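You operate a simulated robot arm through the tools that you are given. There is no shell and no other tool.

You run a simulated robot arm. Do the job below in one go: nothing can be reset, and whatever is moved stays where it is left.

Task
Drain the washer, refill it to the green band and run one wash.
Fine: both levers end shut.

Only the result counts: the job must be done as asked and must still hold three seconds after the hand-in. Knocking over, shifting, dropping, spilling or breaking anything else fails it.

Robot
A 7-joint arm with a two-finger parallel gripper, fixed in place. Base frame: the origin is at the foot of the arm, x ahead of it, y to its left, z up. Lengths are in mm, angles in degrees, forces in N, time in s.
Its first joint turns from -149.0 to 149.0 degrees. Payload 3.43 kg.
Tool frame: the origin (TCP) lies between the finger pads and is the grasp point; the fingertips stand 30 mm ahead of it; z points along the fingers, y is the line along which they close. Largest opening 94 mm; finger width 28, thickness 10; the body of the gripper, 50 by 96 mm, starts 55 mm behind the TCP.
Orientation is that of the tool frame in the base frame, as a unit quaternion [w, x, y, z]. With the fingers straight down and closing along the base's y, the tool's x points along the base's -x, its y along +y and its z along -z.

Tools
- The arm moves only by the tool nudge_tool. Its argument "rows" is a list of rows, each a list of 7 numbers: the shift along the tool's x, y, z in m, then the turn, a rotation vector about the tool's x, y, z in degrees, then the finger opening in m, from 0 to 0.094. In form: [[x, y, z, wx, wy, wz, gripper], ...]. A call has 1 to 20 rows; each row shifts and turns the commanded pose from where the row before left it, along the tool's axes as they then stand. Rows are played at 5 a second. More than 50 mm and 8.6 degrees between two rows, or a gripper value outside its range, and nothing of the call is played. A pose out of reach is approached as far as the arm can. The call stops where the force on the tool passes 40 N (or 10 N more than at its start, if that is more) or the arm is blocked; 0.2 s more then pass. The fingers move at their own pace (about 45 mm/s each) and stop on an object; they squeeze with about 36 N. The grip force told is the motor's: it shows also when the fingers shut on nothing. Time passes only in rows, and 0.2 s behind the last, so rows that do not move let the fingers close. The reply holds the time, the measured pose of the TCP, the force on the tool along the base axes, the opening and the grip force, in the units named above and with some noise, with the torque about the TCP (base axes, N m) and any sound that the robot's microphone picked up.
- Cameras (640 x 400 px; columns grow to the right, rows downward): "scene" is fixed at [400.1, -648.4, 1515.6]; the picture's right is [-0.90, 0.43, 0.00], its down [0.34, 0.72, -0.61] and it looks along [-0.26, -0.55, -0.79] (base axes); focal length 266 px, centre (320, 200). "wrist" rides on the gripper at [76, 14, -103] in the tool frame; the picture's right is [-0.18, 0.98, 0.00], its down [-0.75, -0.14, -0.64] and it looks along [-0.63, -0.12, 0.77] (tool axes); focal length 243 px, centre (320, 200). There is no depth. A picture from a camera that has moved, and an enlarged one, comes with that camera's place and axes in the base frame and with its lens.
- camera(camera): a new picture of that camera. No time passes.
- zoom(camera, box): a new picture of the part [left, top, right, bottom] of that camera's present view, enlarged. No time passes.
- hand_in(): hands the job in; it is judged then, once.

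Nothing tells you positions but the pictures and the camera data. Unless the task says otherwise, let go and move clear before handing in.

The tools are called as a command line: name --pt "numbers of a row" for each row, then --argument value for the rest, lists and objects as JSON in quotes. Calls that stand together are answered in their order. nudge_tool: Moves the arm, as the interface text tells. Its arguments: {"type":"object","properties":{"rows":{"type":"array"}},"required":["rows"]} The other tools are called the same way: camera (camera) takes a picture; zoom (camera, box) takes an enlarged picture of a part of a camera's view; hand_in () hands the job in.

At the start:

```text
time: 0.0
position: [-13.6, -987.8, 1210.3]
orientation: [0.0, 0.0, 1.0, 0.0]
force: [0.3, -0.3, 0.1]
moment: [-0.01, 0.0, 0.0]
grip_width: 94.0
finger_force: 0.1
```

scene: 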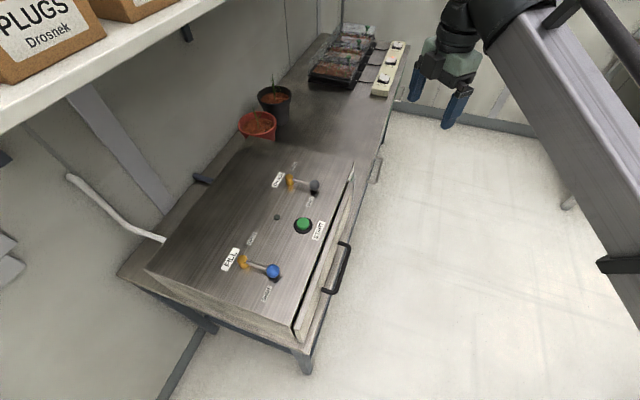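
wrist: 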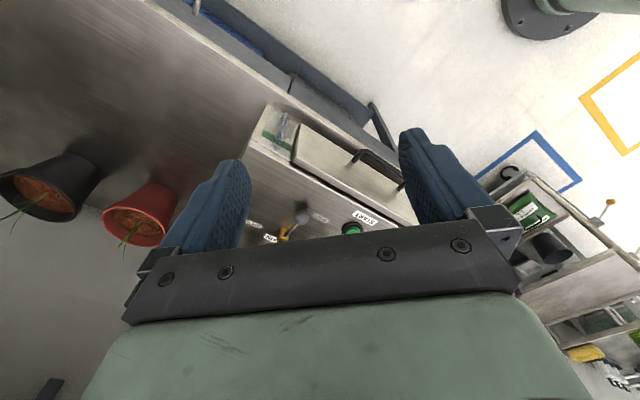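

I see a bench-top washer with two levers (FILL with a blue knob, another with a grey knob, probably DRAIN) and a green START button. I'll zoom in to read the labels and find the level gauge.

zoom --camera "scene" --box '[200, 150, 380, 320]'

zoom --camera "wrist" --box '[230, 90, 430, 250]'

zoom --camera "scene" --box '[260, 160, 340, 220]'

zoom --camera "scene" --box '[210, 230, 300, 310]'

```text
2.35 times, centred on (290, 235) of scene
camera zoom: at [400.1, -648.4, 1515.6], right [-0.9, 0.43, 0.0], down [0.34, 0.72, -0.61], along [-0.26, -0.55, -0.79], focal length 626 px, centre (391, 118)
```

zoom: 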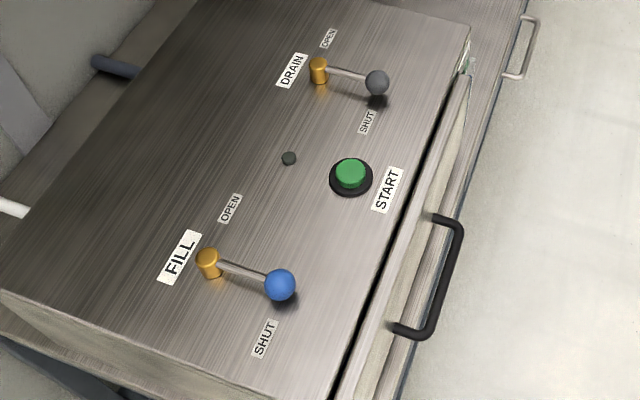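

```text
2.50 times, centred on (330, 170) of wrist
camera zoom: at [-87.7, -972.4, 1314.1], right [0.18, 0.98, 0.0], down [0.75, -0.14, 0.64], along [0.63, -0.12, -0.77], focal length 606 px, centre (295, 275)
```

zoom: 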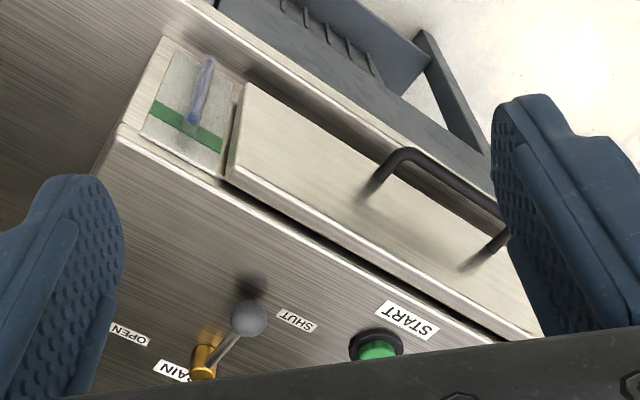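

```text
6.67 times, centred on (300, 190) of scene
camera zoom: at [400.1, -648.4, 1515.6], right [-0.9, 0.43, 0.0], down [0.34, 0.72, -0.61], along [-0.26, -0.55, -0.79], focal length 1772 px, centre (453, 267)
```

zoom: 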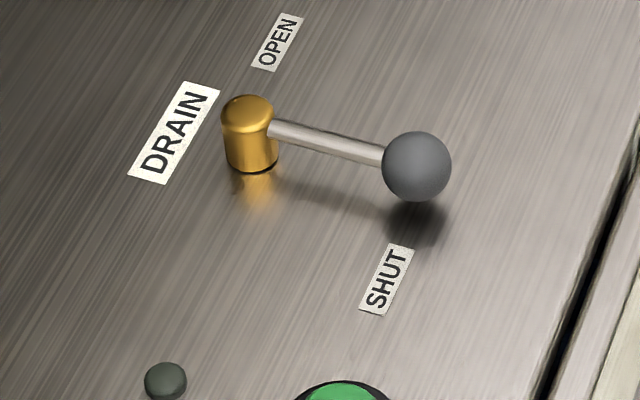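

```text
5.00 times, centred on (255, 270) of scene
camera zoom: at [400.1, -648.4, 1515.6], right [-0.9, 0.43, 0.0], down [0.34, 0.72, -0.61], along [-0.26, -0.55, -0.79], focal length 1329 px, centre (645, -150)
```

zoom: 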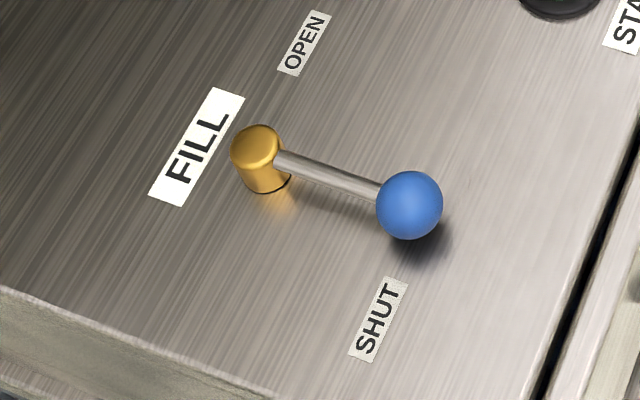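

The two levers stand side by side, both at SHUT. The DRAIN knob is at about (216,-1066,986), the FILL knob at about (394,-890,986), and the panel top is at z≈966. The gauge with the green band is on the front face at the DRAIN end. First I'll look closer at the gauge and test the arm's reach by moving and tilting in free space above the panel.

zoom --camera "wrist" --box '[260, 95, 320, 135]'

zoom --camera "scene" --box '[315, 150, 375, 190]'

nudge_tool --pt "-0.045 0 0 0 0 0 0.0" --pt "-0.045 0 0 0 0 0 0.0" --pt "-0.045 0 0 0 0 0 0.0" --pt "-0.045 0 0 0 0 0 0.0" --pt "0 0 0 8 0 0 0.0" --pt "0 0 0 8 0 0 0.0" --pt "0 0 0 8 0 0 0.0" --pt "0 0 0 8 0 0 0.0" --pt "0 0 0 0 0 0 0.0" --pt "0 0 0 0 0 0 0.0"

```text
10.00 times, centred on (290, 115) of wrist
camera zoom: at [-87.7, -972.4, 1314.1], right [0.18, 0.98, 0.0], down [0.75, -0.14, 0.64], along [0.63, -0.12, -0.77], focal length 2426 px, centre (620, 1050)
```

zoom: 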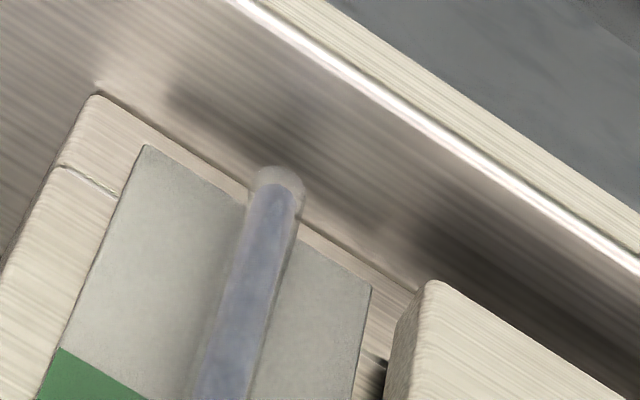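

```text
10.00 times, centred on (345, 170) of scene
camera zoom: at [400.1, -648.4, 1515.6], right [-0.9, 0.43, 0.0], down [0.34, 0.72, -0.61], along [-0.26, -0.55, -0.79], focal length 2659 px, centre (70, 500)
```

zoom: 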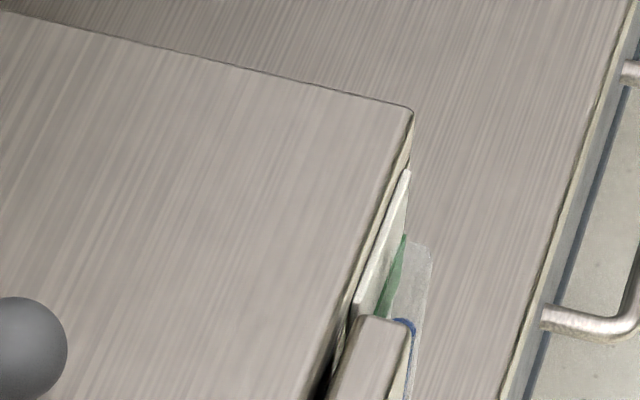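

```text
time: 2.2
position: [168.6, -987.3, 1211.3]
orientation: [0.0, 0.0, 0.961, -0.275]
force: [-0.1, 0.2, -0.2]
moment: [0.01, -0.02, 0.04]
grip_width: 0.0
finger_force: 32.9
```

The gauge has a clear tube standing in front of a card with the green band. The 32° outward tilt worked, so I'll test how far out the arm reaches over the DRAIN lever, staying well above the knob.

nudge_tool --pt "-0.0077 -0.0125 0.0373 0 0 0 0.0" --pt "-0.0077 -0.0125 0.0373 0 0 0 0.0" --pt "-0.0077 -0.0125 0.0373 0 0 0 0.0" --pt "-0.0077 -0.0125 0.0373 0 0 0 0.0" --pt "-0.0077 -0.0125 0.0373 0 0 0 0.0" --pt "-0.0077 -0.0125 0.0373 0 0 0 0.0" --pt "0 0 0 0 0 0 0.0"

camera --camera "wrist"

camera --camera "scene"

```text
time: 3.8
position: [213.7, -1169.2, 1060.6]
orientation: [0.0, 0.0, 0.961, -0.276]
force: [0.2, 0.3, 1.2]
moment: [0.01, 0.0, 0.01]
grip_width: 0.1
finger_force: 33.1
```

```text
taken
camera wrist: at [138.3, -1102.6, 1140.8], right [0.18, 0.83, -0.52], down [0.75, 0.22, 0.62], along [0.63, -0.51, -0.59], focal length 243 px, centre (320, 200)
```

wrist: 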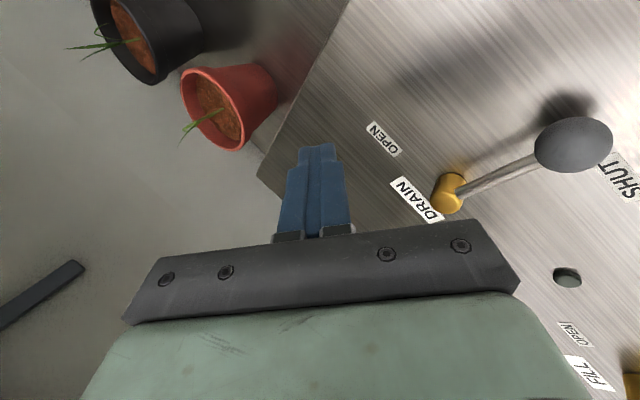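

```text
taken
```

scene: 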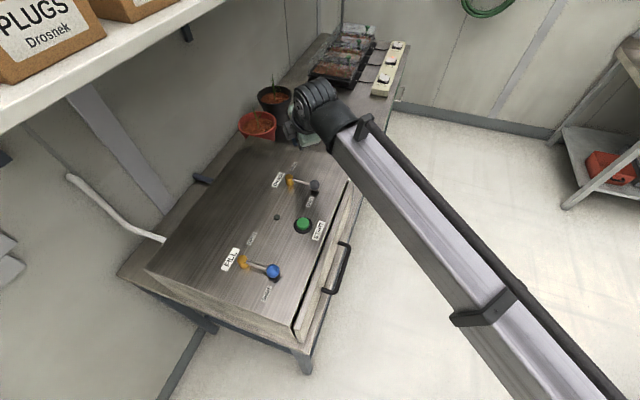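

Reach is fine even on the far side of the DRAIN lever, and the panel comes out flat at z≈967. Before touching anything, I'll check the gauge from the scene camera.

zoom --camera "scene" --box '[344, 160, 368, 176]'

zoom --camera "scene" --box '[339, 160, 375, 184]'

```text
16.00 times, centred on (356, 168) of scene
camera zoom: at [400.1, -648.4, 1515.6], right [-0.9, 0.43, 0.0], down [0.34, 0.72, -0.61], along [-0.26, -0.55, -0.79], focal length 4254 px, centre (-256, 712)
```

zoom: 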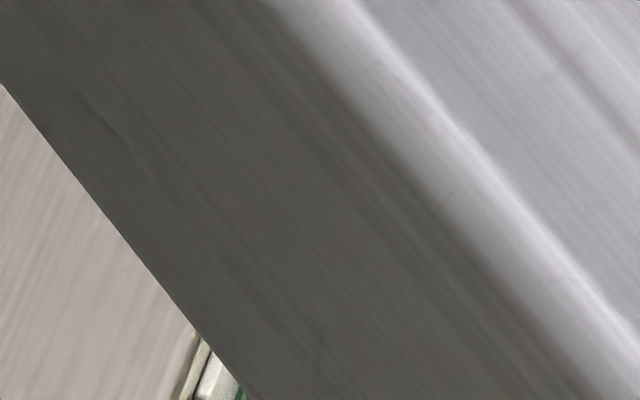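

```text
16.00 times, centred on (357, 172) of scene
camera zoom: at [400.1, -648.4, 1515.6], right [-0.9, 0.43, 0.0], down [0.34, 0.72, -0.61], along [-0.26, -0.55, -0.79], focal length 4254 px, centre (-272, 648)
```

zoom: 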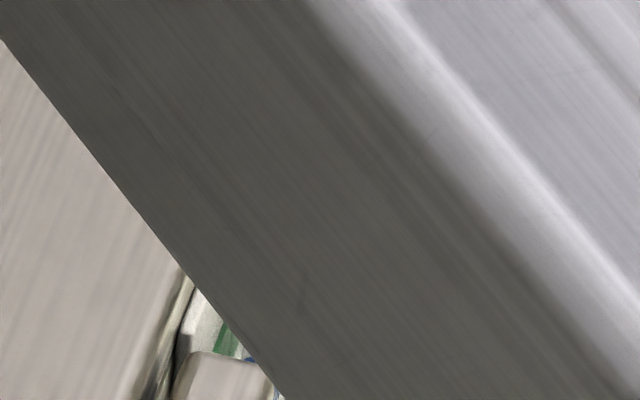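

The arm partly hides the gauge from the scene camera. I'll pull the gripper back in front of the washer for a clear wrist view of the gauge, so I can calibrate the level against the band.

nudge_tool --pt "0 -0.0159 -0.0254 0 0 0 0.0" --pt "0 -0.0159 -0.0254 0 0 0 0.0" --pt "0.01522 0.04046 -0.00659 0 0 0 0.0" --pt "0.01522 0.04046 -0.00659 0 0 0 0.0" --pt "0.01522 0.04046 -0.00659 0 0 0 0.0" --pt "0.01522 0.04046 -0.00659 0 0 0 0.0" --pt "0.01522 0.04046 -0.00659 0 0 0 0.0" --pt "0.01522 0.04046 -0.00659 0 0 0 0.0" --pt "0.01522 0.04046 -0.00659 0 0 0 0.0" --pt "0.01522 0.04046 -0.00659 0 0 0 0.0" --pt "0.01522 0.04046 -0.00659 0 0 0 0.0"

camera --camera "wrist"

zoom --camera "wrist" --box '[110, 60, 230, 140]'

zoom --camera "scene" --box '[339, 160, 375, 184]'

```text
time: 6.2
position: [76.4, -828.3, 975.2]
orientation: [0.0, 0.0, 0.961, -0.275]
force: [0.7, 0.0, 0.0]
moment: [-0.01, -0.02, -0.01]
grip_width: 0.3
finger_force: 32.9
```

```text
taken
camera wrist: at [2.8, -761.0, 1056.7], right [0.18, 0.83, -0.52], down [0.75, 0.22, 0.62], along [0.63, -0.51, -0.59], focal length 243 px, centre (320, 200)
```

wrist: 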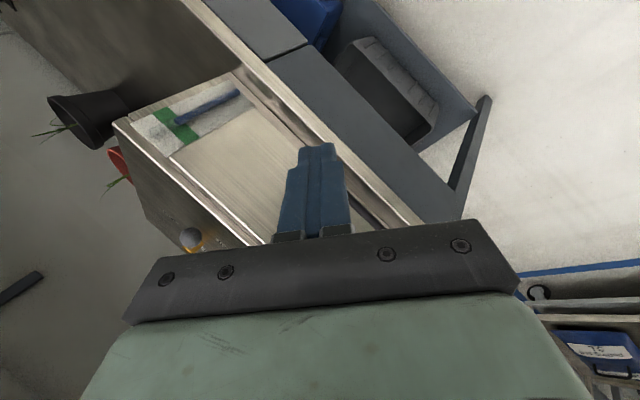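

```text
5.00 times, centred on (170, 100) of wrist
camera zoom: at [2.8, -761.0, 1056.7], right [0.18, 0.83, -0.52], down [0.75, 0.22, 0.62], along [0.63, -0.51, -0.59], focal length 1213 px, centre (1070, 700)
```

zoom: 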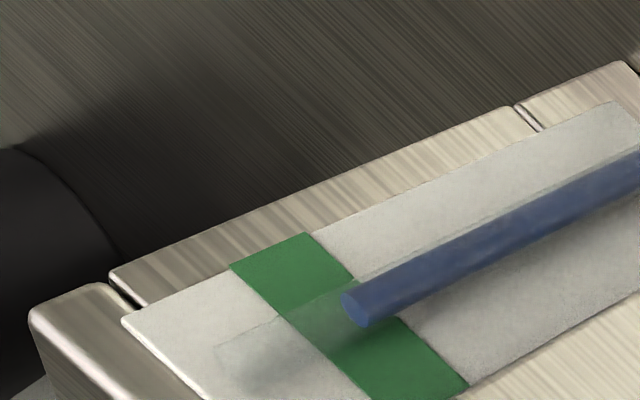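

```text
16.00 times, centred on (357, 172) of scene
camera zoom: at [400.1, -648.4, 1515.6], right [-0.9, 0.43, 0.0], down [0.34, 0.72, -0.61], along [-0.26, -0.55, -0.79], focal length 4254 px, centre (-272, 648)
```

zoom: 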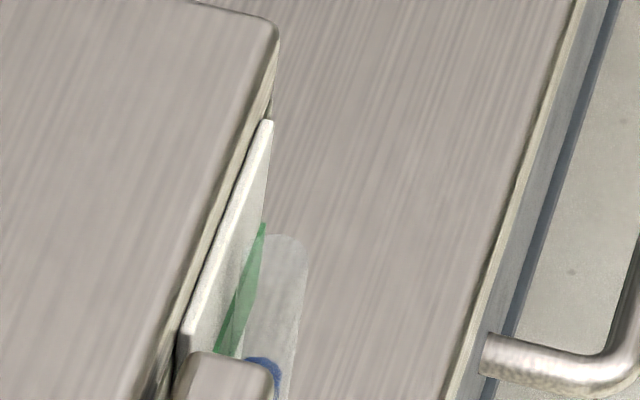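

The level now sits mid-band (liquid ≈ z 914, band ≈ 903–924), so the present scene view is also what the refilled gauge should look like. Next I'll place the closed fingers on the near side of the DRAIN knob, above it, and check the picture before lowering.

nudge_tool --pt "0 -0.01855 -0.02968 0 0 0 0.0" --pt "0 -0.01855 -0.02968 0 0 0 0.0" --pt "0 -0.01855 -0.02968 0 0 0 0.0" --pt "-0.02592 -0.03082 0.01926 0 0 0 0.0" --pt "-0.02592 -0.03082 0.01926 0 0 0 0.0" --pt "-0.02592 -0.03082 0.01926 0 0 0 0.0" --pt "-0.02592 -0.03082 0.01926 0 0 0 0.0" --pt "-0.02592 -0.03082 0.01926 0 0 0 0.0" --pt "0 0 0 0 0 0 0.0"

camera --camera "wrist"

camera --camera "scene"

```text
time: 8.2
position: [205.4, -1012.5, 1083.0]
orientation: [0.0, -0.001, 0.961, -0.276]
force: [-0.3, 0.5, 0.4]
moment: [0.0, 0.0, 0.03]
grip_width: 0.4
finger_force: 32.3
```

```text
taken
camera wrist: at [130.8, -944.7, 1162.9], right [0.18, 0.83, -0.52], down [0.75, 0.22, 0.62], along [0.63, -0.51, -0.59], focal length 243 px, centre (320, 200)
```

wrist: 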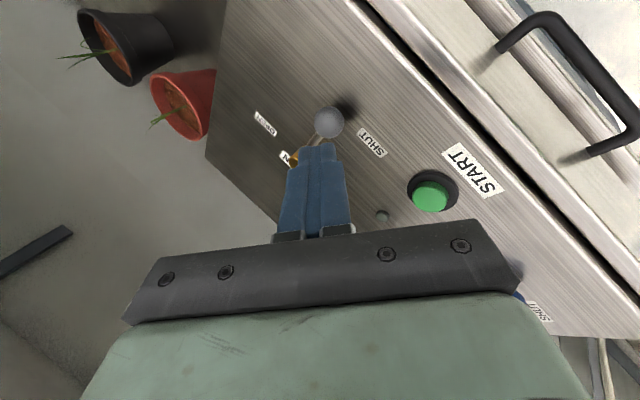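

```text
taken
```

scene: 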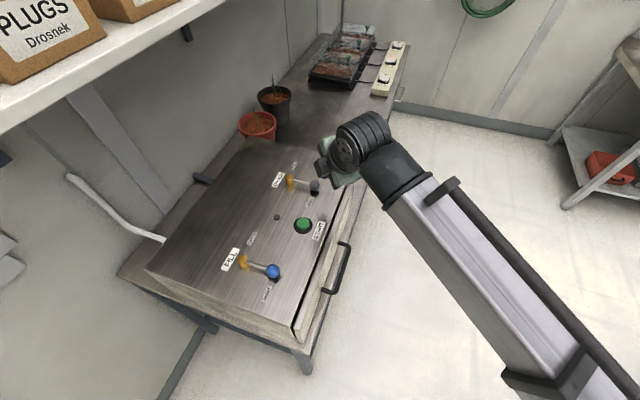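

The DRAIN knob checks out at (217,-1065,986). I'll lower beside it and start the push toward OPEN in small steps.

nudge_tool --pt "0 0.014 0.0223 0 0 0 0.0" --pt "0 0.014 0.0223 0 0 0 0.0" --pt "0 0.014 0.0223 0 0 0 0.0" --pt "0 0 0 0 0 0 0.0"

zoom --camera "wrist" --box '[240, 60, 440, 185]'

zoom --camera "scene" --box '[260, 140, 380, 220]'

```text
time: 9.2
position: [207.1, -1010.7, 1002.8]
orientation: [-0.001, 0.0, 0.961, -0.276]
force: [0.8, -0.3, -0.6]
moment: [0.01, -0.01, 0.02]
grip_width: 0.0
finger_force: 33.1
```

```text
3.20 times, centred on (340, 122) of wrist
camera zoom: at [131.0, -943.6, 1083.8], right [0.18, 0.83, -0.52], down [0.75, 0.22, 0.62], along [0.63, -0.51, -0.59], focal length 776 px, centre (256, 448)
```

zoom: 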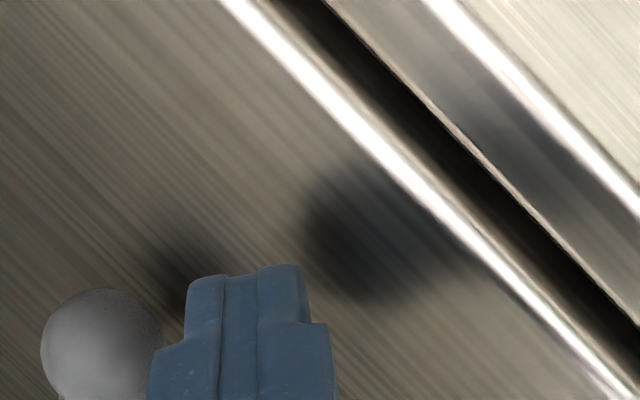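

```text
5.00 times, centred on (320, 180) of scene
camera zoom: at [400.1, -648.4, 1515.6], right [-0.9, 0.43, 0.0], down [0.34, 0.72, -0.61], along [-0.26, -0.55, -0.79], focal length 1329 px, centre (320, 300)
```

zoom: 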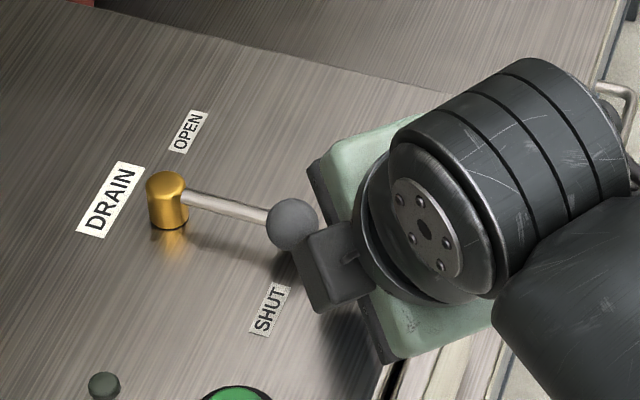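

The fingertip stands just in front of the knob at knob height. Now I push in -Y.

nudge_tool --pt "0 -0.00848 0.0053 0 0 0 0.0" --pt "0 -0.00848 0.0053 0 0 0 0.0" --pt "0 -0.00848 0.0053 0 0 0 0.0" --pt "0 -0.00848 0.0053 0 0 0 0.0"

zoom --camera "scene" --box '[260, 140, 380, 220]'

zoom --camera "wrist" --box '[200, 60, 440, 210]'

```text
time: 10.2
position: [208.5, -1052.0, 1003.9]
orientation: [0.001, 0.0, 0.961, -0.277]
force: [0.4, 0.1, -0.5]
moment: [-0.01, -0.02, -0.03]
grip_width: 0.0
finger_force: 33.3
```

```text
5.00 times, centred on (320, 180) of scene
camera zoom: at [400.1, -648.4, 1515.6], right [-0.9, 0.43, 0.0], down [0.34, 0.72, -0.61], along [-0.26, -0.55, -0.79], focal length 1329 px, centre (320, 300)
```

zoom: 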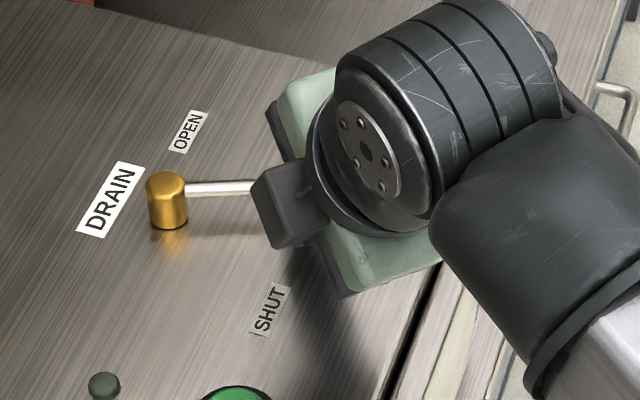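

```text
2.67 times, centred on (320, 135) of wrist
camera zoom: at [132.7, -984.8, 1083.5], right [0.18, 0.83, -0.52], down [0.75, 0.22, 0.62], along [0.63, -0.51, -0.59], focal length 647 px, centre (320, 373)
```

zoom: 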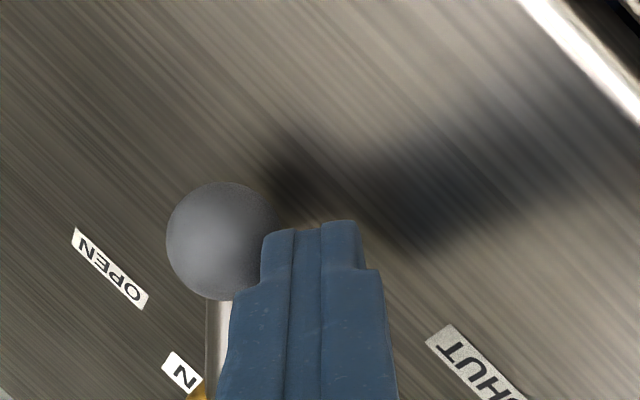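

The lever is swinging with almost no resistance. I'll keep pushing.

nudge_tool --pt "0 -0.00848 0.0053 0 0 0 0.0" --pt "0 -0.00848 0.0053 0 0 0 0.0" --pt "0 -0.00848 0.0053 0 0 0 0.0" --pt "0 -0.00848 0.0053 0 0 0 0.0" --pt "0 -0.00848 0.0053 0 0 0 0.0"

zoom --camera "scene" --box '[260, 140, 380, 220]'

zoom --camera "wrist" --box '[200, 60, 440, 210]'

```text
time: 11.4
position: [206.8, -1100.8, 1004.9]
orientation: [0.001, 0.0, 0.961, -0.276]
force: [0.6, -0.2, 0.2]
moment: [0.0, -0.01, 0.03]
grip_width: 0.0
finger_force: 33.1
```

```text
5.00 times, centred on (320, 180) of scene
camera zoom: at [400.1, -648.4, 1515.6], right [-0.9, 0.43, 0.0], down [0.34, 0.72, -0.61], along [-0.26, -0.55, -0.79], focal length 1329 px, centre (320, 300)
```

zoom: 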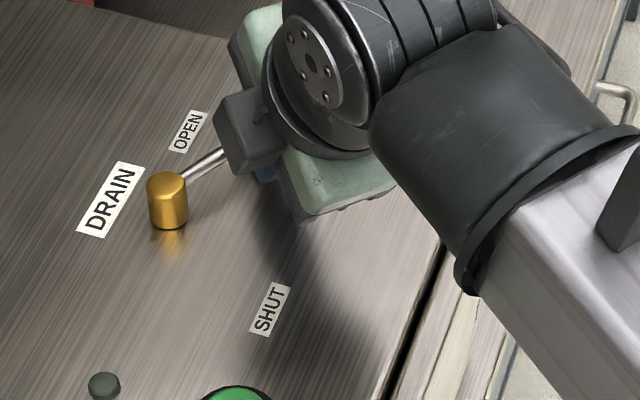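

```text
2.67 times, centred on (320, 135) of wrist
camera zoom: at [131.0, -1033.7, 1084.0], right [0.18, 0.83, -0.52], down [0.75, 0.22, 0.62], along [0.63, -0.51, -0.59], focal length 647 px, centre (320, 373)
```

zoom: 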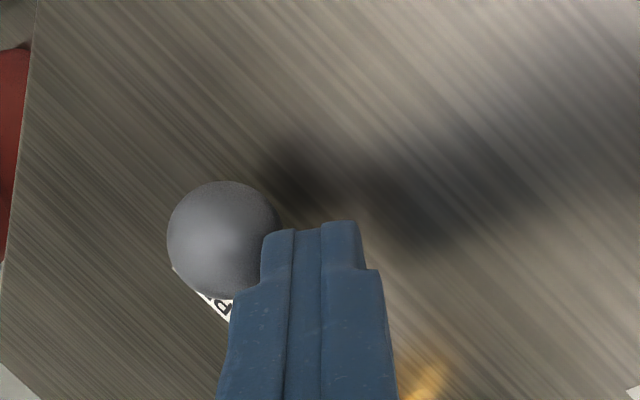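

Lever is about two-thirds of the way round. I'll continue with smaller steps toward the end stop.

nudge_tool --pt "0 -0.00509 0.00318 0 0 0 0.0" --pt "0 -0.00509 0.00318 0 0 0 0.0" --pt "0 -0.00509 0.00318 0 0 0 0.0" --pt "0 -0.00509 0.00318 0 0 0 0.0"

zoom --camera "wrist" --box '[200, 60, 440, 210]'

zoom --camera "scene" --box '[260, 140, 380, 220]'

```text
time: 12.2
position: [205.7, -1111.6, 1004.4]
orientation: [0.0, -0.001, 0.963, -0.27]
force: [0.5, 13.6, 10.0]
moment: [0.06, 0.05, -0.05]
grip_width: 0.0
finger_force: 32.8
stopped in row 4: the force on the tool passed its limit at 46 N (the readings are from after the stop); the commanded pose is now the measured one
```

```text
2.67 times, centred on (320, 135) of wrist
camera zoom: at [131.2, -1044.6, 1084.6], right [0.18, 0.84, -0.51], down [0.75, 0.21, 0.62], along [0.63, -0.5, -0.59], focal length 647 px, centre (320, 373)
```

zoom: 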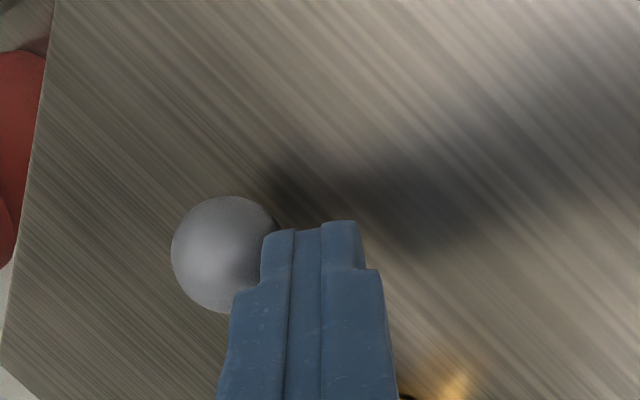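

```text
5.00 times, centred on (320, 180) of scene
camera zoom: at [400.1, -648.4, 1515.6], right [-0.9, 0.43, 0.0], down [0.34, 0.72, -0.61], along [-0.26, -0.55, -0.79], focal length 1329 px, centre (320, 300)
```

zoom: 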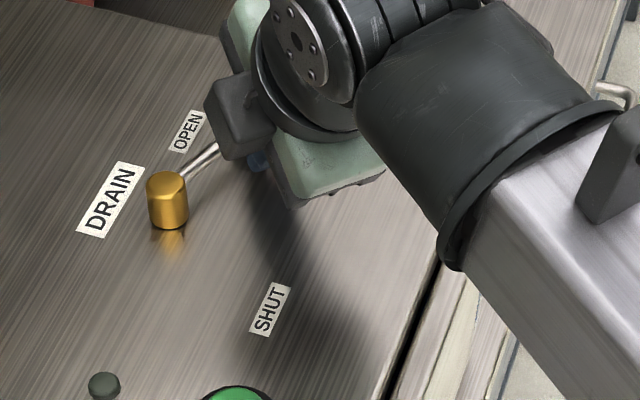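

The lever hit its OPEN stop (force limit reached at the end of travel). I'll back off, lift clear and return to the gauge viewing spot to watch it drain.

nudge_tool --pt "0 0.0085 -0.0053 0 0 0 0.0" --pt "0 0.0085 -0.0053 0 0 0 0.0" --pt "0 -0.0212 -0.0339 0 0 0 0.0" --pt "0 -0.0212 -0.0339 0 0 0 0.0" --pt "0.01857 0.03956 -0.00787 0 0 0 0.0" --pt "0.01857 0.03956 -0.00787 0 0 0 0.0" --pt "0.01857 0.03956 -0.00787 0 0 0 0.0" --pt "0.01857 0.03956 -0.00787 0 0 0 0.0" --pt "0.01857 0.03956 -0.00787 0 0 0 0.0" --pt "0.01857 0.03956 -0.00787 0 0 0 0.0" --pt "0.01857 0.03956 -0.00787 0 0 0 0.0" --pt "0 0 0 0 0 0 0.0"

camera --camera "wrist"

zoom --camera "wrist" --box '[110, 60, 260, 160]'

zoom --camera "scene" --box '[260, 140, 380, 220]'

zoom --camera "scene" --box '[339, 160, 375, 184]'

```text
time: 14.8
position: [76.3, -828.7, 985.6]
orientation: [-0.001, 0.0, 0.963, -0.27]
force: [-0.5, 0.1, 0.2]
moment: [0.01, 0.0, 0.03]
grip_width: 0.0
finger_force: 33.1
```

```text
taken
camera wrist: at [1.1, -762.3, 1066.4], right [0.18, 0.84, -0.51], down [0.75, 0.21, 0.62], along [0.63, -0.5, -0.59], focal length 243 px, centre (320, 200)
```

wrist: 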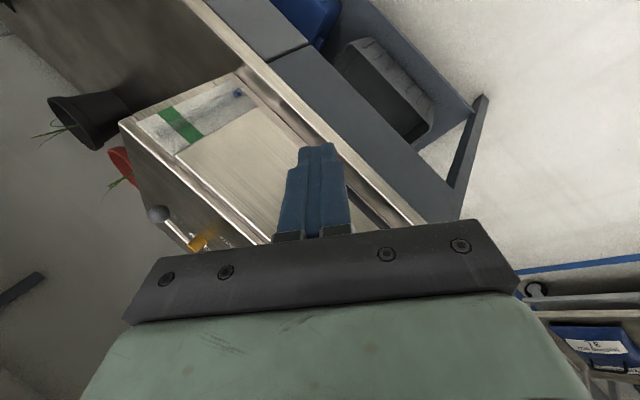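

```text
4.00 times, centred on (185, 110) of wrist
camera zoom: at [1.1, -762.3, 1066.4], right [0.18, 0.84, -0.51], down [0.75, 0.21, 0.62], along [0.63, -0.5, -0.59], focal length 970 px, centre (860, 560)
```

zoom: 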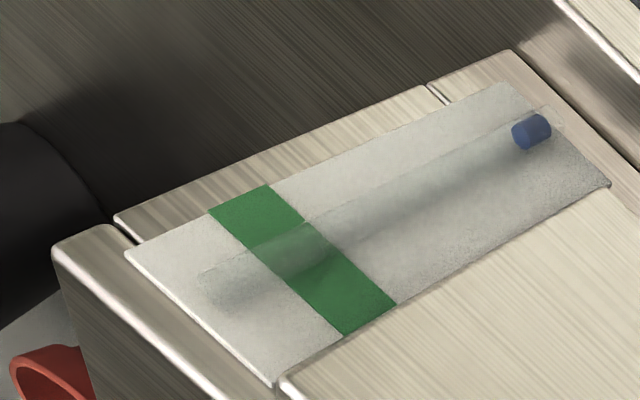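

```text
5.00 times, centred on (320, 180) of scene
camera zoom: at [400.1, -648.4, 1515.6], right [-0.9, 0.43, 0.0], down [0.34, 0.72, -0.61], along [-0.26, -0.55, -0.79], focal length 1329 px, centre (320, 300)
```

zoom: 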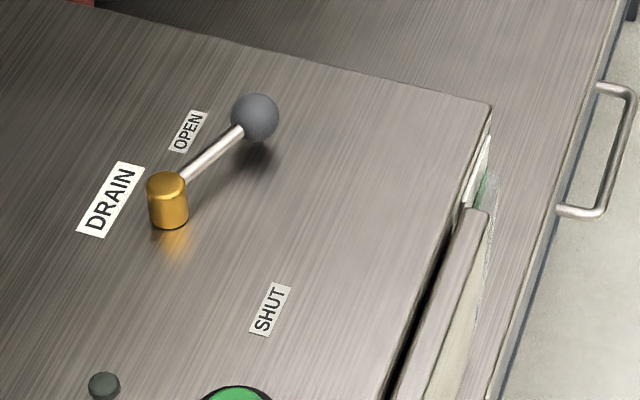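

```text
16.00 times, centred on (357, 172) of scene
camera zoom: at [400.1, -648.4, 1515.6], right [-0.9, 0.43, 0.0], down [0.34, 0.72, -0.61], along [-0.26, -0.55, -0.79], focal length 4254 px, centre (-272, 648)
```

zoom: 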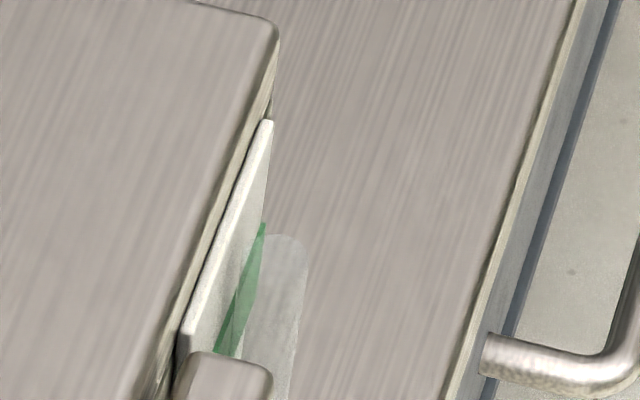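

The lever stays at OPEN and the level has already dropped almost to the bottom. I'll wait a few more seconds until the gauge is empty.

nudge_tool --pt "0 0 0 0 0 0 0" --pt "0 0 0 0 0 0 0" --pt "0 0 0 0 0 0 0" --pt "0 0 0 0 0 0 0" --pt "0 0 0 0 0 0 0" --pt "0 0 0 0 0 0 0" --pt "0 0 0 0 0 0 0" --pt "0 0 0 0 0 0 0" --pt "0 0 0 0 0 0 0" --pt "0 0 0 0 0 0 0" --pt "0 0 0 0 0 0 0" --pt "0 0 0 0 0 0 0" --pt "0 0 0 0 0 0 0" --pt "0 0 0 0 0 0 0" --pt "0 0 0 0 0 0 0"

zoom --camera "wrist" --box '[110, 60, 260, 160]'

```text
time: 18.1
position: [76.0, -829.6, 986.1]
orientation: [0.0, -0.001, 0.963, -0.27]
force: [-0.3, 0.6, -0.6]
moment: [0.01, 0.01, 0.02]
grip_width: 0.0
finger_force: 32.8
```

```text
4.00 times, centred on (185, 110) of wrist
camera zoom: at [1.2, -762.4, 1066.6], right [0.18, 0.84, -0.51], down [0.75, 0.21, 0.62], along [0.63, -0.5, -0.59], focal length 970 px, centre (860, 560)
```

zoom: 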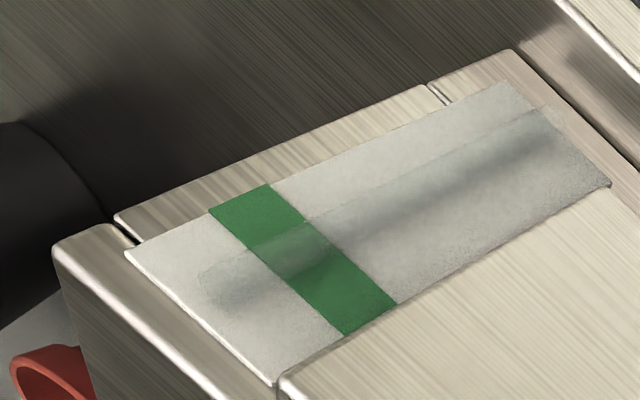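

The gauge is empty. Now I'll shut DRAIN by sliding the closed fingers over and behind the knob (now at about (202,-1150)), then pulling it back toward the robot.

nudge_tool --pt "0 -0.0231 -0.038 0 0 0 0" --pt "0 -0.0231 -0.038 0 0 0 0" --pt "-0.01625 -0.03233 0.0201 0 0 0 0" --pt "-0.01625 -0.03233 0.0201 0 0 0 0" --pt "-0.01625 -0.03233 0.0201 0 0 0 0" --pt "-0.01625 -0.03233 0.0201 0 0 0 0" --pt "-0.01625 -0.03233 0.0201 0 0 0 0" --pt "-0.01625 -0.03233 0.0201 0 0 0 0" --pt "-0.01625 -0.03233 0.0201 0 0 0 0" --pt "-0.01625 -0.03233 0.0201 0 0 0 0" --pt "0 0 0 0 0 0 0"

camera --camera "wrist"

```text
time: 20.4
position: [205.5, -1133.5, 1071.3]
orientation: [0.0, 0.0, 0.963, -0.271]
force: [-0.7, 0.4, 0.5]
moment: [0.0, 0.0, -0.02]
grip_width: 0.0
finger_force: 33.3
```

```text
taken
camera wrist: at [130.6, -1066.6, 1152.3], right [0.18, 0.84, -0.51], down [0.75, 0.21, 0.62], along [0.63, -0.5, -0.59], focal length 243 px, centre (320, 200)
```

wrist: 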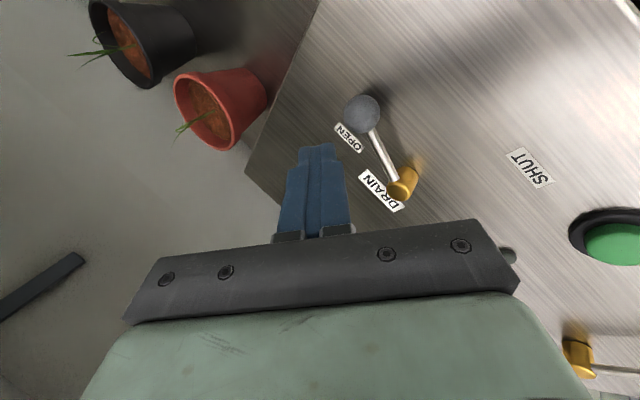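

The knob is confirmed at about (204,-1147). I'll slide along the finger axis down behind it.

nudge_tool --pt "0 0 0.02 0 0 0 0" --pt "0 0 0.02 0 0 0 0" --pt "0 0 0.02 0 0 0 0" --pt "0 0 0.02 0 0 0 0" --pt "0 0 0 0 0 0 0"

zoom --camera "wrist" --box '[200, 60, 520, 260]'

zoom --camera "scene" --box '[260, 120, 380, 200]'

```text
time: 21.6
position: [206.0, -1175.8, 1002.4]
orientation: [0.0, 0.0, 0.963, -0.27]
force: [-0.2, -0.3, 0.0]
moment: [0.01, 0.0, 0.01]
grip_width: 0.0
finger_force: 33.0
```

```text
2.00 times, centred on (360, 160) of wrist
camera zoom: at [130.4, -1109.1, 1084.4], right [0.18, 0.84, -0.51], down [0.75, 0.21, 0.62], along [0.63, -0.5, -0.59], focal length 485 px, centre (240, 280)
```

zoom: 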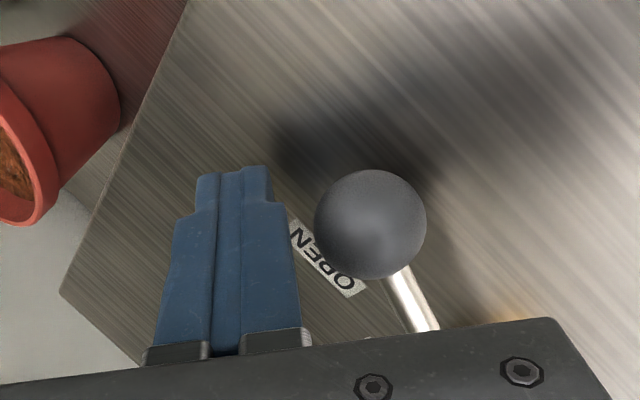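

```text
5.00 times, centred on (320, 160) of scene
camera zoom: at [400.1, -648.4, 1515.6], right [-0.9, 0.43, 0.0], down [0.34, 0.72, -0.61], along [-0.26, -0.55, -0.79], focal length 1329 px, centre (320, 400)
```

zoom: 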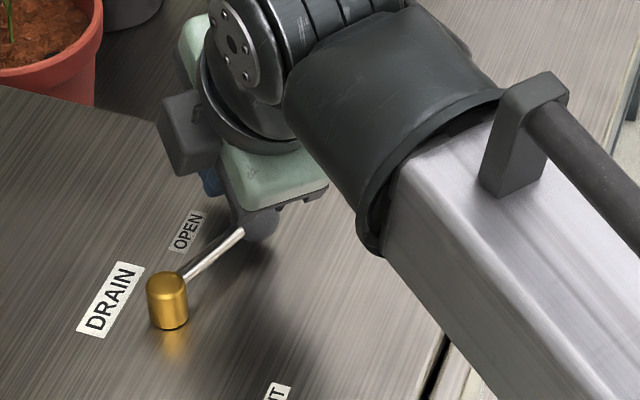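

The fingers are behind the knob. Now I pull +Y toward SHUT.

nudge_tool --pt "0 0.00855 -0.0052 0 0 0 0" --pt "0 0.00855 -0.0052 0 0 0 0" --pt "0 0.00855 -0.0052 0 0 0 0" --pt "0 0.00855 -0.0052 0 0 0 0" --pt "0 0.00855 -0.0052 0 0 0 0" --pt "0 0.00855 -0.0052 0 0 0 0"

zoom --camera "wrist" --box '[200, 60, 520, 260]'

zoom --camera "scene" --box '[260, 140, 380, 220]'

```text
time: 23.1
position: [205.5, -1114.3, 1002.3]
orientation: [-0.001, 0.0, 0.963, -0.27]
force: [0.7, -0.1, 0.0]
moment: [-0.01, -0.01, -0.02]
grip_width: 0.0
finger_force: 33.3
```

```text
2.00 times, centred on (360, 160) of wrist
camera zoom: at [130.5, -1047.1, 1082.9], right [0.18, 0.84, -0.51], down [0.75, 0.21, 0.62], along [0.63, -0.5, -0.59], focal length 485 px, centre (240, 280)
```

zoom: 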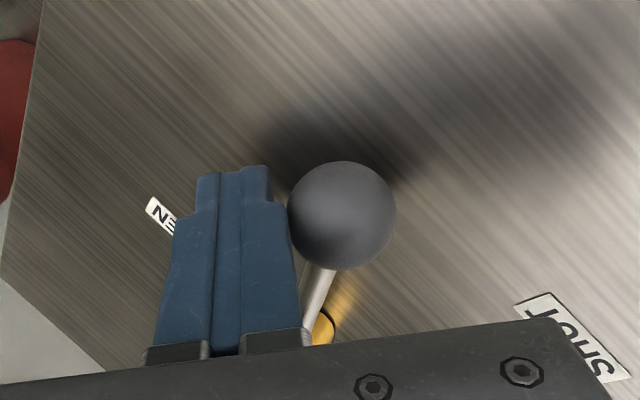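

```text
5.00 times, centred on (320, 180) of scene
camera zoom: at [400.1, -648.4, 1515.6], right [-0.9, 0.43, 0.0], down [0.34, 0.72, -0.61], along [-0.26, -0.55, -0.79], focal length 1329 px, centre (320, 300)
```

zoom: 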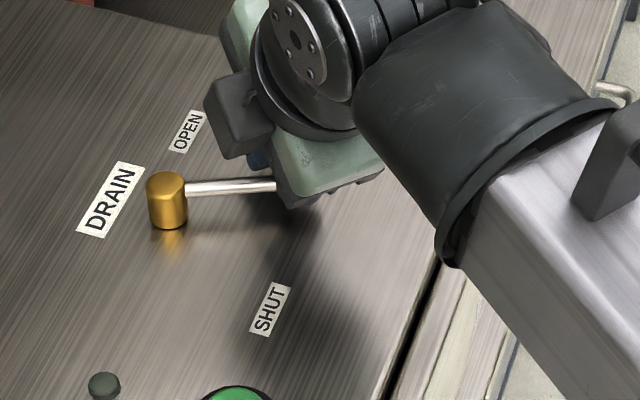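

The lever is halfway back and following well. I'll continue to the SHUT stop.

nudge_tool --pt "0 0.00855 -0.0052 0 0 0 0" --pt "0 0.00855 -0.0052 0 0 0 0" --pt "0 0.00427 -0.0026 0 0 0 0" --pt "0 0.00427 -0.0026 0 0 0 0" --pt "0 0.00427 -0.0026 0 0 0 0" --pt "0 0.00427 -0.0026 0 0 0 0"

zoom --camera "scene" --box '[260, 140, 380, 220]'

zoom --camera "wrist" --box '[200, 60, 520, 260]'

```text
time: 24.4
position: [206.9, -1081.4, 1005.8]
orientation: [0.0, 0.001, 0.961, -0.276]
force: [-0.3, 0.3, 1.2]
moment: [0.03, -0.01, 0.0]
grip_width: 0.4
finger_force: 33.0
stopped in row 6: the force on the tool passed its limit at 43 N (the readings are from after the stop); the commanded pose is now the measured one
```

```text
5.00 times, centred on (320, 180) of scene
camera zoom: at [400.1, -648.4, 1515.6], right [-0.9, 0.43, 0.0], down [0.34, 0.72, -0.61], along [-0.26, -0.55, -0.79], focal length 1329 px, centre (320, 300)
```

zoom: 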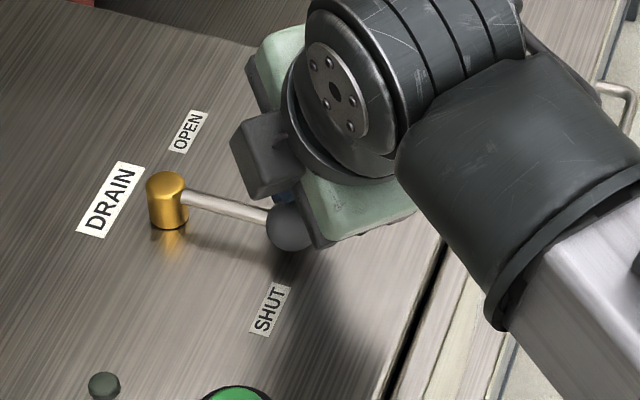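

```text
2.00 times, centred on (360, 160) of wrist
camera zoom: at [130.5, -1013.9, 1086.2], right [0.19, 0.83, -0.52], down [0.75, 0.22, 0.62], along [0.63, -0.51, -0.59], focal length 485 px, centre (240, 280)
```

zoom: 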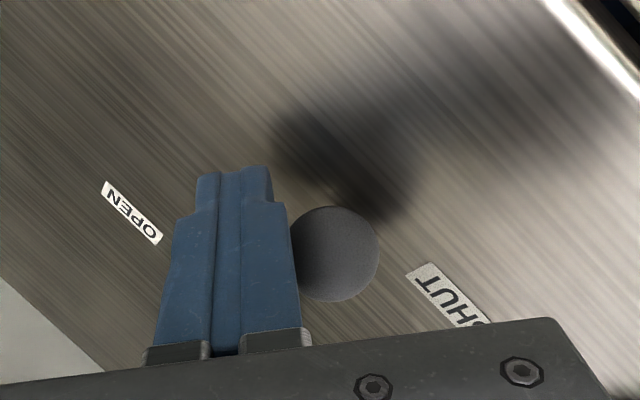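

DRAIN hit its SHUT stop and is back where it started. I'll slide out, reduce the tilt to about 16°, open the fingers to straddle the FILL knob, and move above it.

nudge_tool --pt "0 -0.005 0 0 0 0 0" --pt "0 0 -0.025 0 0 0 0" --pt "0 0 -0.03 0 0 0 0" --pt "0 0 -0.03 0 0 0 0" --pt "0 0 0 -8 0 0 0.02" --pt "0 0 0 -8 0 0 0.04" --pt "-0.02933 0.02593 -0.00813 0 0 0 0.044" --pt "-0.02933 0.02593 -0.00813 0 0 0 0.044" --pt "-0.02933 0.02593 -0.00813 0 0 0 0.044" --pt "-0.02933 0.02593 -0.00813 0 0 0 0.044" --pt "-0.02933 0.02593 -0.00813 0 0 0 0.044" --pt "-0.02933 0.02593 -0.00813 0 0 0 0.044" --pt "0 0 0 0 0 0 0.044"

camera --camera "wrist"

zoom --camera "scene" --box '[200, 150, 380, 320]'

```text
time: 27.2
position: [382.5, -878.9, 1085.8]
orientation: [0.001, 0.0, 0.99, -0.139]
force: [0.5, -0.2, 0.4]
moment: [-0.02, 0.02, 0.0]
grip_width: 44.0
finger_force: 0.1
```

```text
taken
camera wrist: at [306.4, -835.1, 1180.0], right [0.19, 0.94, -0.27], down [0.75, 0.04, 0.66], along [0.63, -0.33, -0.7], focal length 243 px, centre (320, 200)
```

wrist: 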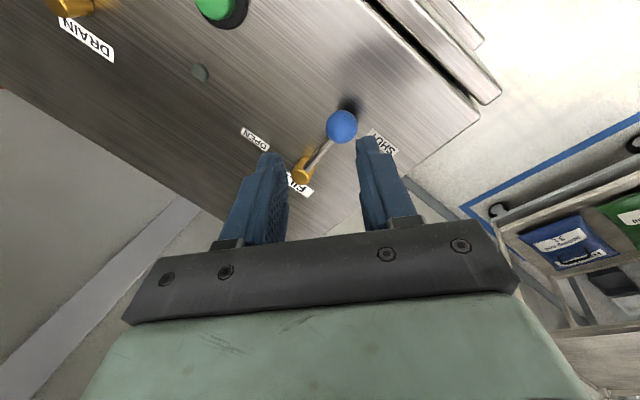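

```text
2.35 times, centred on (290, 235) of scene
camera zoom: at [400.1, -648.4, 1515.6], right [-0.9, 0.43, 0.0], down [0.34, 0.72, -0.61], along [-0.26, -0.55, -0.79], focal length 626 px, centre (391, 118)
```

zoom: 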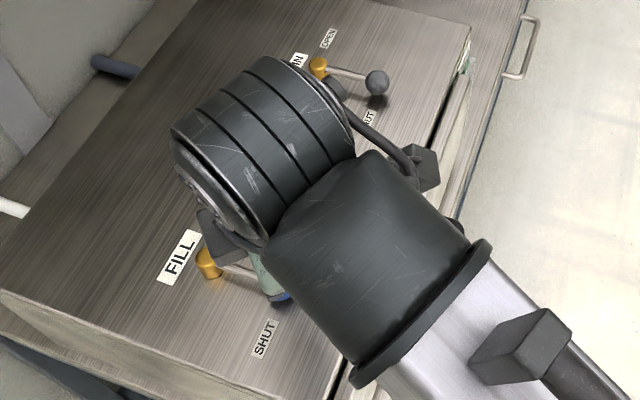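

DRAIN is confirmed shut, in the same place as at the start. The FILL knob is at (393.7,-889,986), so I'll lower to straddle it.

nudge_tool --pt "0 0.0058 0.0245 0 0 0 0.044" --pt "0 0.0058 0.0245 0 0 0 0.044" --pt "0 0.0058 0.0245 0 0 0 0.04" --pt "0 0.0 0.003 0 0 0 0.038" --pt "0 0 0 0 0 0 0.038"

camera --camera "wrist"

zoom --camera "scene" --box '[220, 200, 340, 280]'

```text
time: 28.4
position: [381.4, -883.2, 1006.3]
orientation: [0.001, 0.0, 0.99, -0.139]
force: [-0.7, 0.5, -1.1]
moment: [-0.01, -0.03, 0.01]
grip_width: 38.2
finger_force: 0.1
```

```text
taken
camera wrist: at [306.6, -839.7, 1101.6], right [0.19, 0.94, -0.27], down [0.75, 0.04, 0.66], along [0.63, -0.33, -0.7], focal length 243 px, centre (320, 200)
```

wrist: 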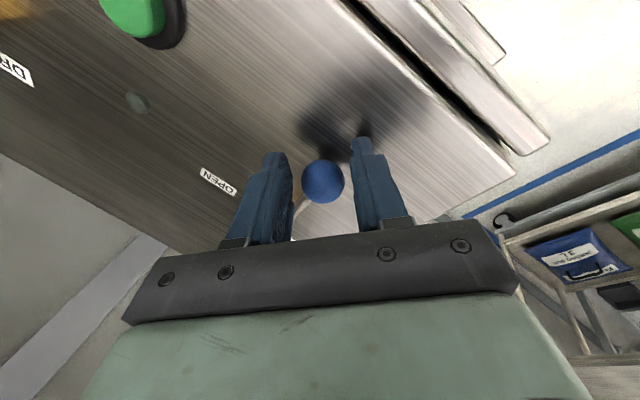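

```text
5.00 times, centred on (280, 240) of scene
camera zoom: at [400.1, -648.4, 1515.6], right [-0.9, 0.43, 0.0], down [0.34, 0.72, -0.61], along [-0.26, -0.55, -0.79], focal length 1329 px, centre (520, 0)
```

zoom: 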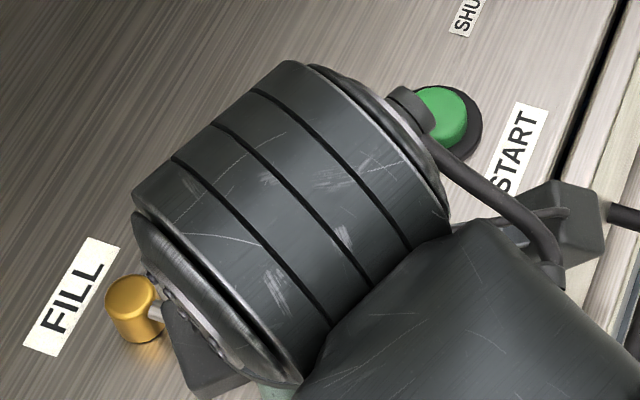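

The fingers straddle the knob with a few mm of slack each side. As a test I'll open FILL partly for a moment, shut it again and see how much it adds.

nudge_tool --pt "0 -0.0168 0.0048 0 0 0 0.038" --pt "0 -0.0168 0.0048 0 0 0 0.038" --pt "0 0.01346 -0.00386 0 0 0 0.038" --pt "0 0.01346 -0.00386 0 0 0 0.038" --pt "0 0.01346 -0.00386 0 0 0 0.038"

zoom --camera "wrist" --box '[200, 60, 520, 260]'

zoom --camera "scene" --box '[339, 160, 375, 184]'

```text
time: 29.6
position: [382.1, -875.8, 1006.4]
orientation: [0.001, 0.001, 0.99, -0.14]
force: [1.5, -7.1, 0.2]
moment: [-0.12, -0.06, 0.0]
grip_width: 41.8
finger_force: 3.2
```

```text
2.00 times, centred on (360, 160) of wrist
camera zoom: at [307.3, -832.4, 1102.1], right [0.19, 0.94, -0.27], down [0.75, 0.04, 0.66], along [0.63, -0.33, -0.7], focal length 485 px, centre (240, 280)
```

zoom: 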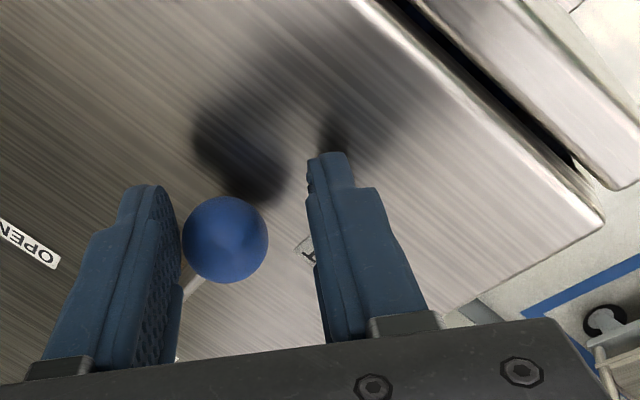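

```text
16.00 times, centred on (357, 172) of scene
camera zoom: at [400.1, -648.4, 1515.6], right [-0.9, 0.43, 0.0], down [0.34, 0.72, -0.61], along [-0.26, -0.55, -0.79], focal length 4254 px, centre (-272, 648)
```

zoom: 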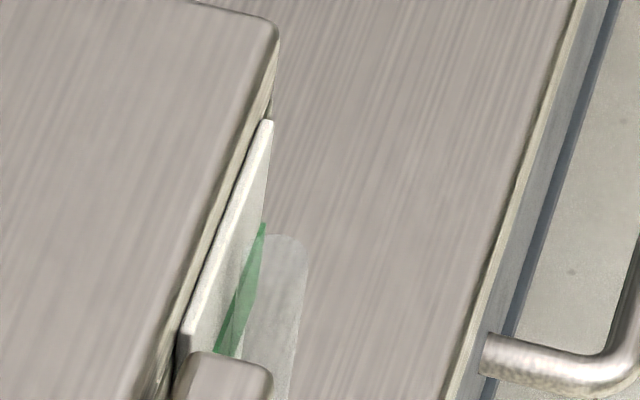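

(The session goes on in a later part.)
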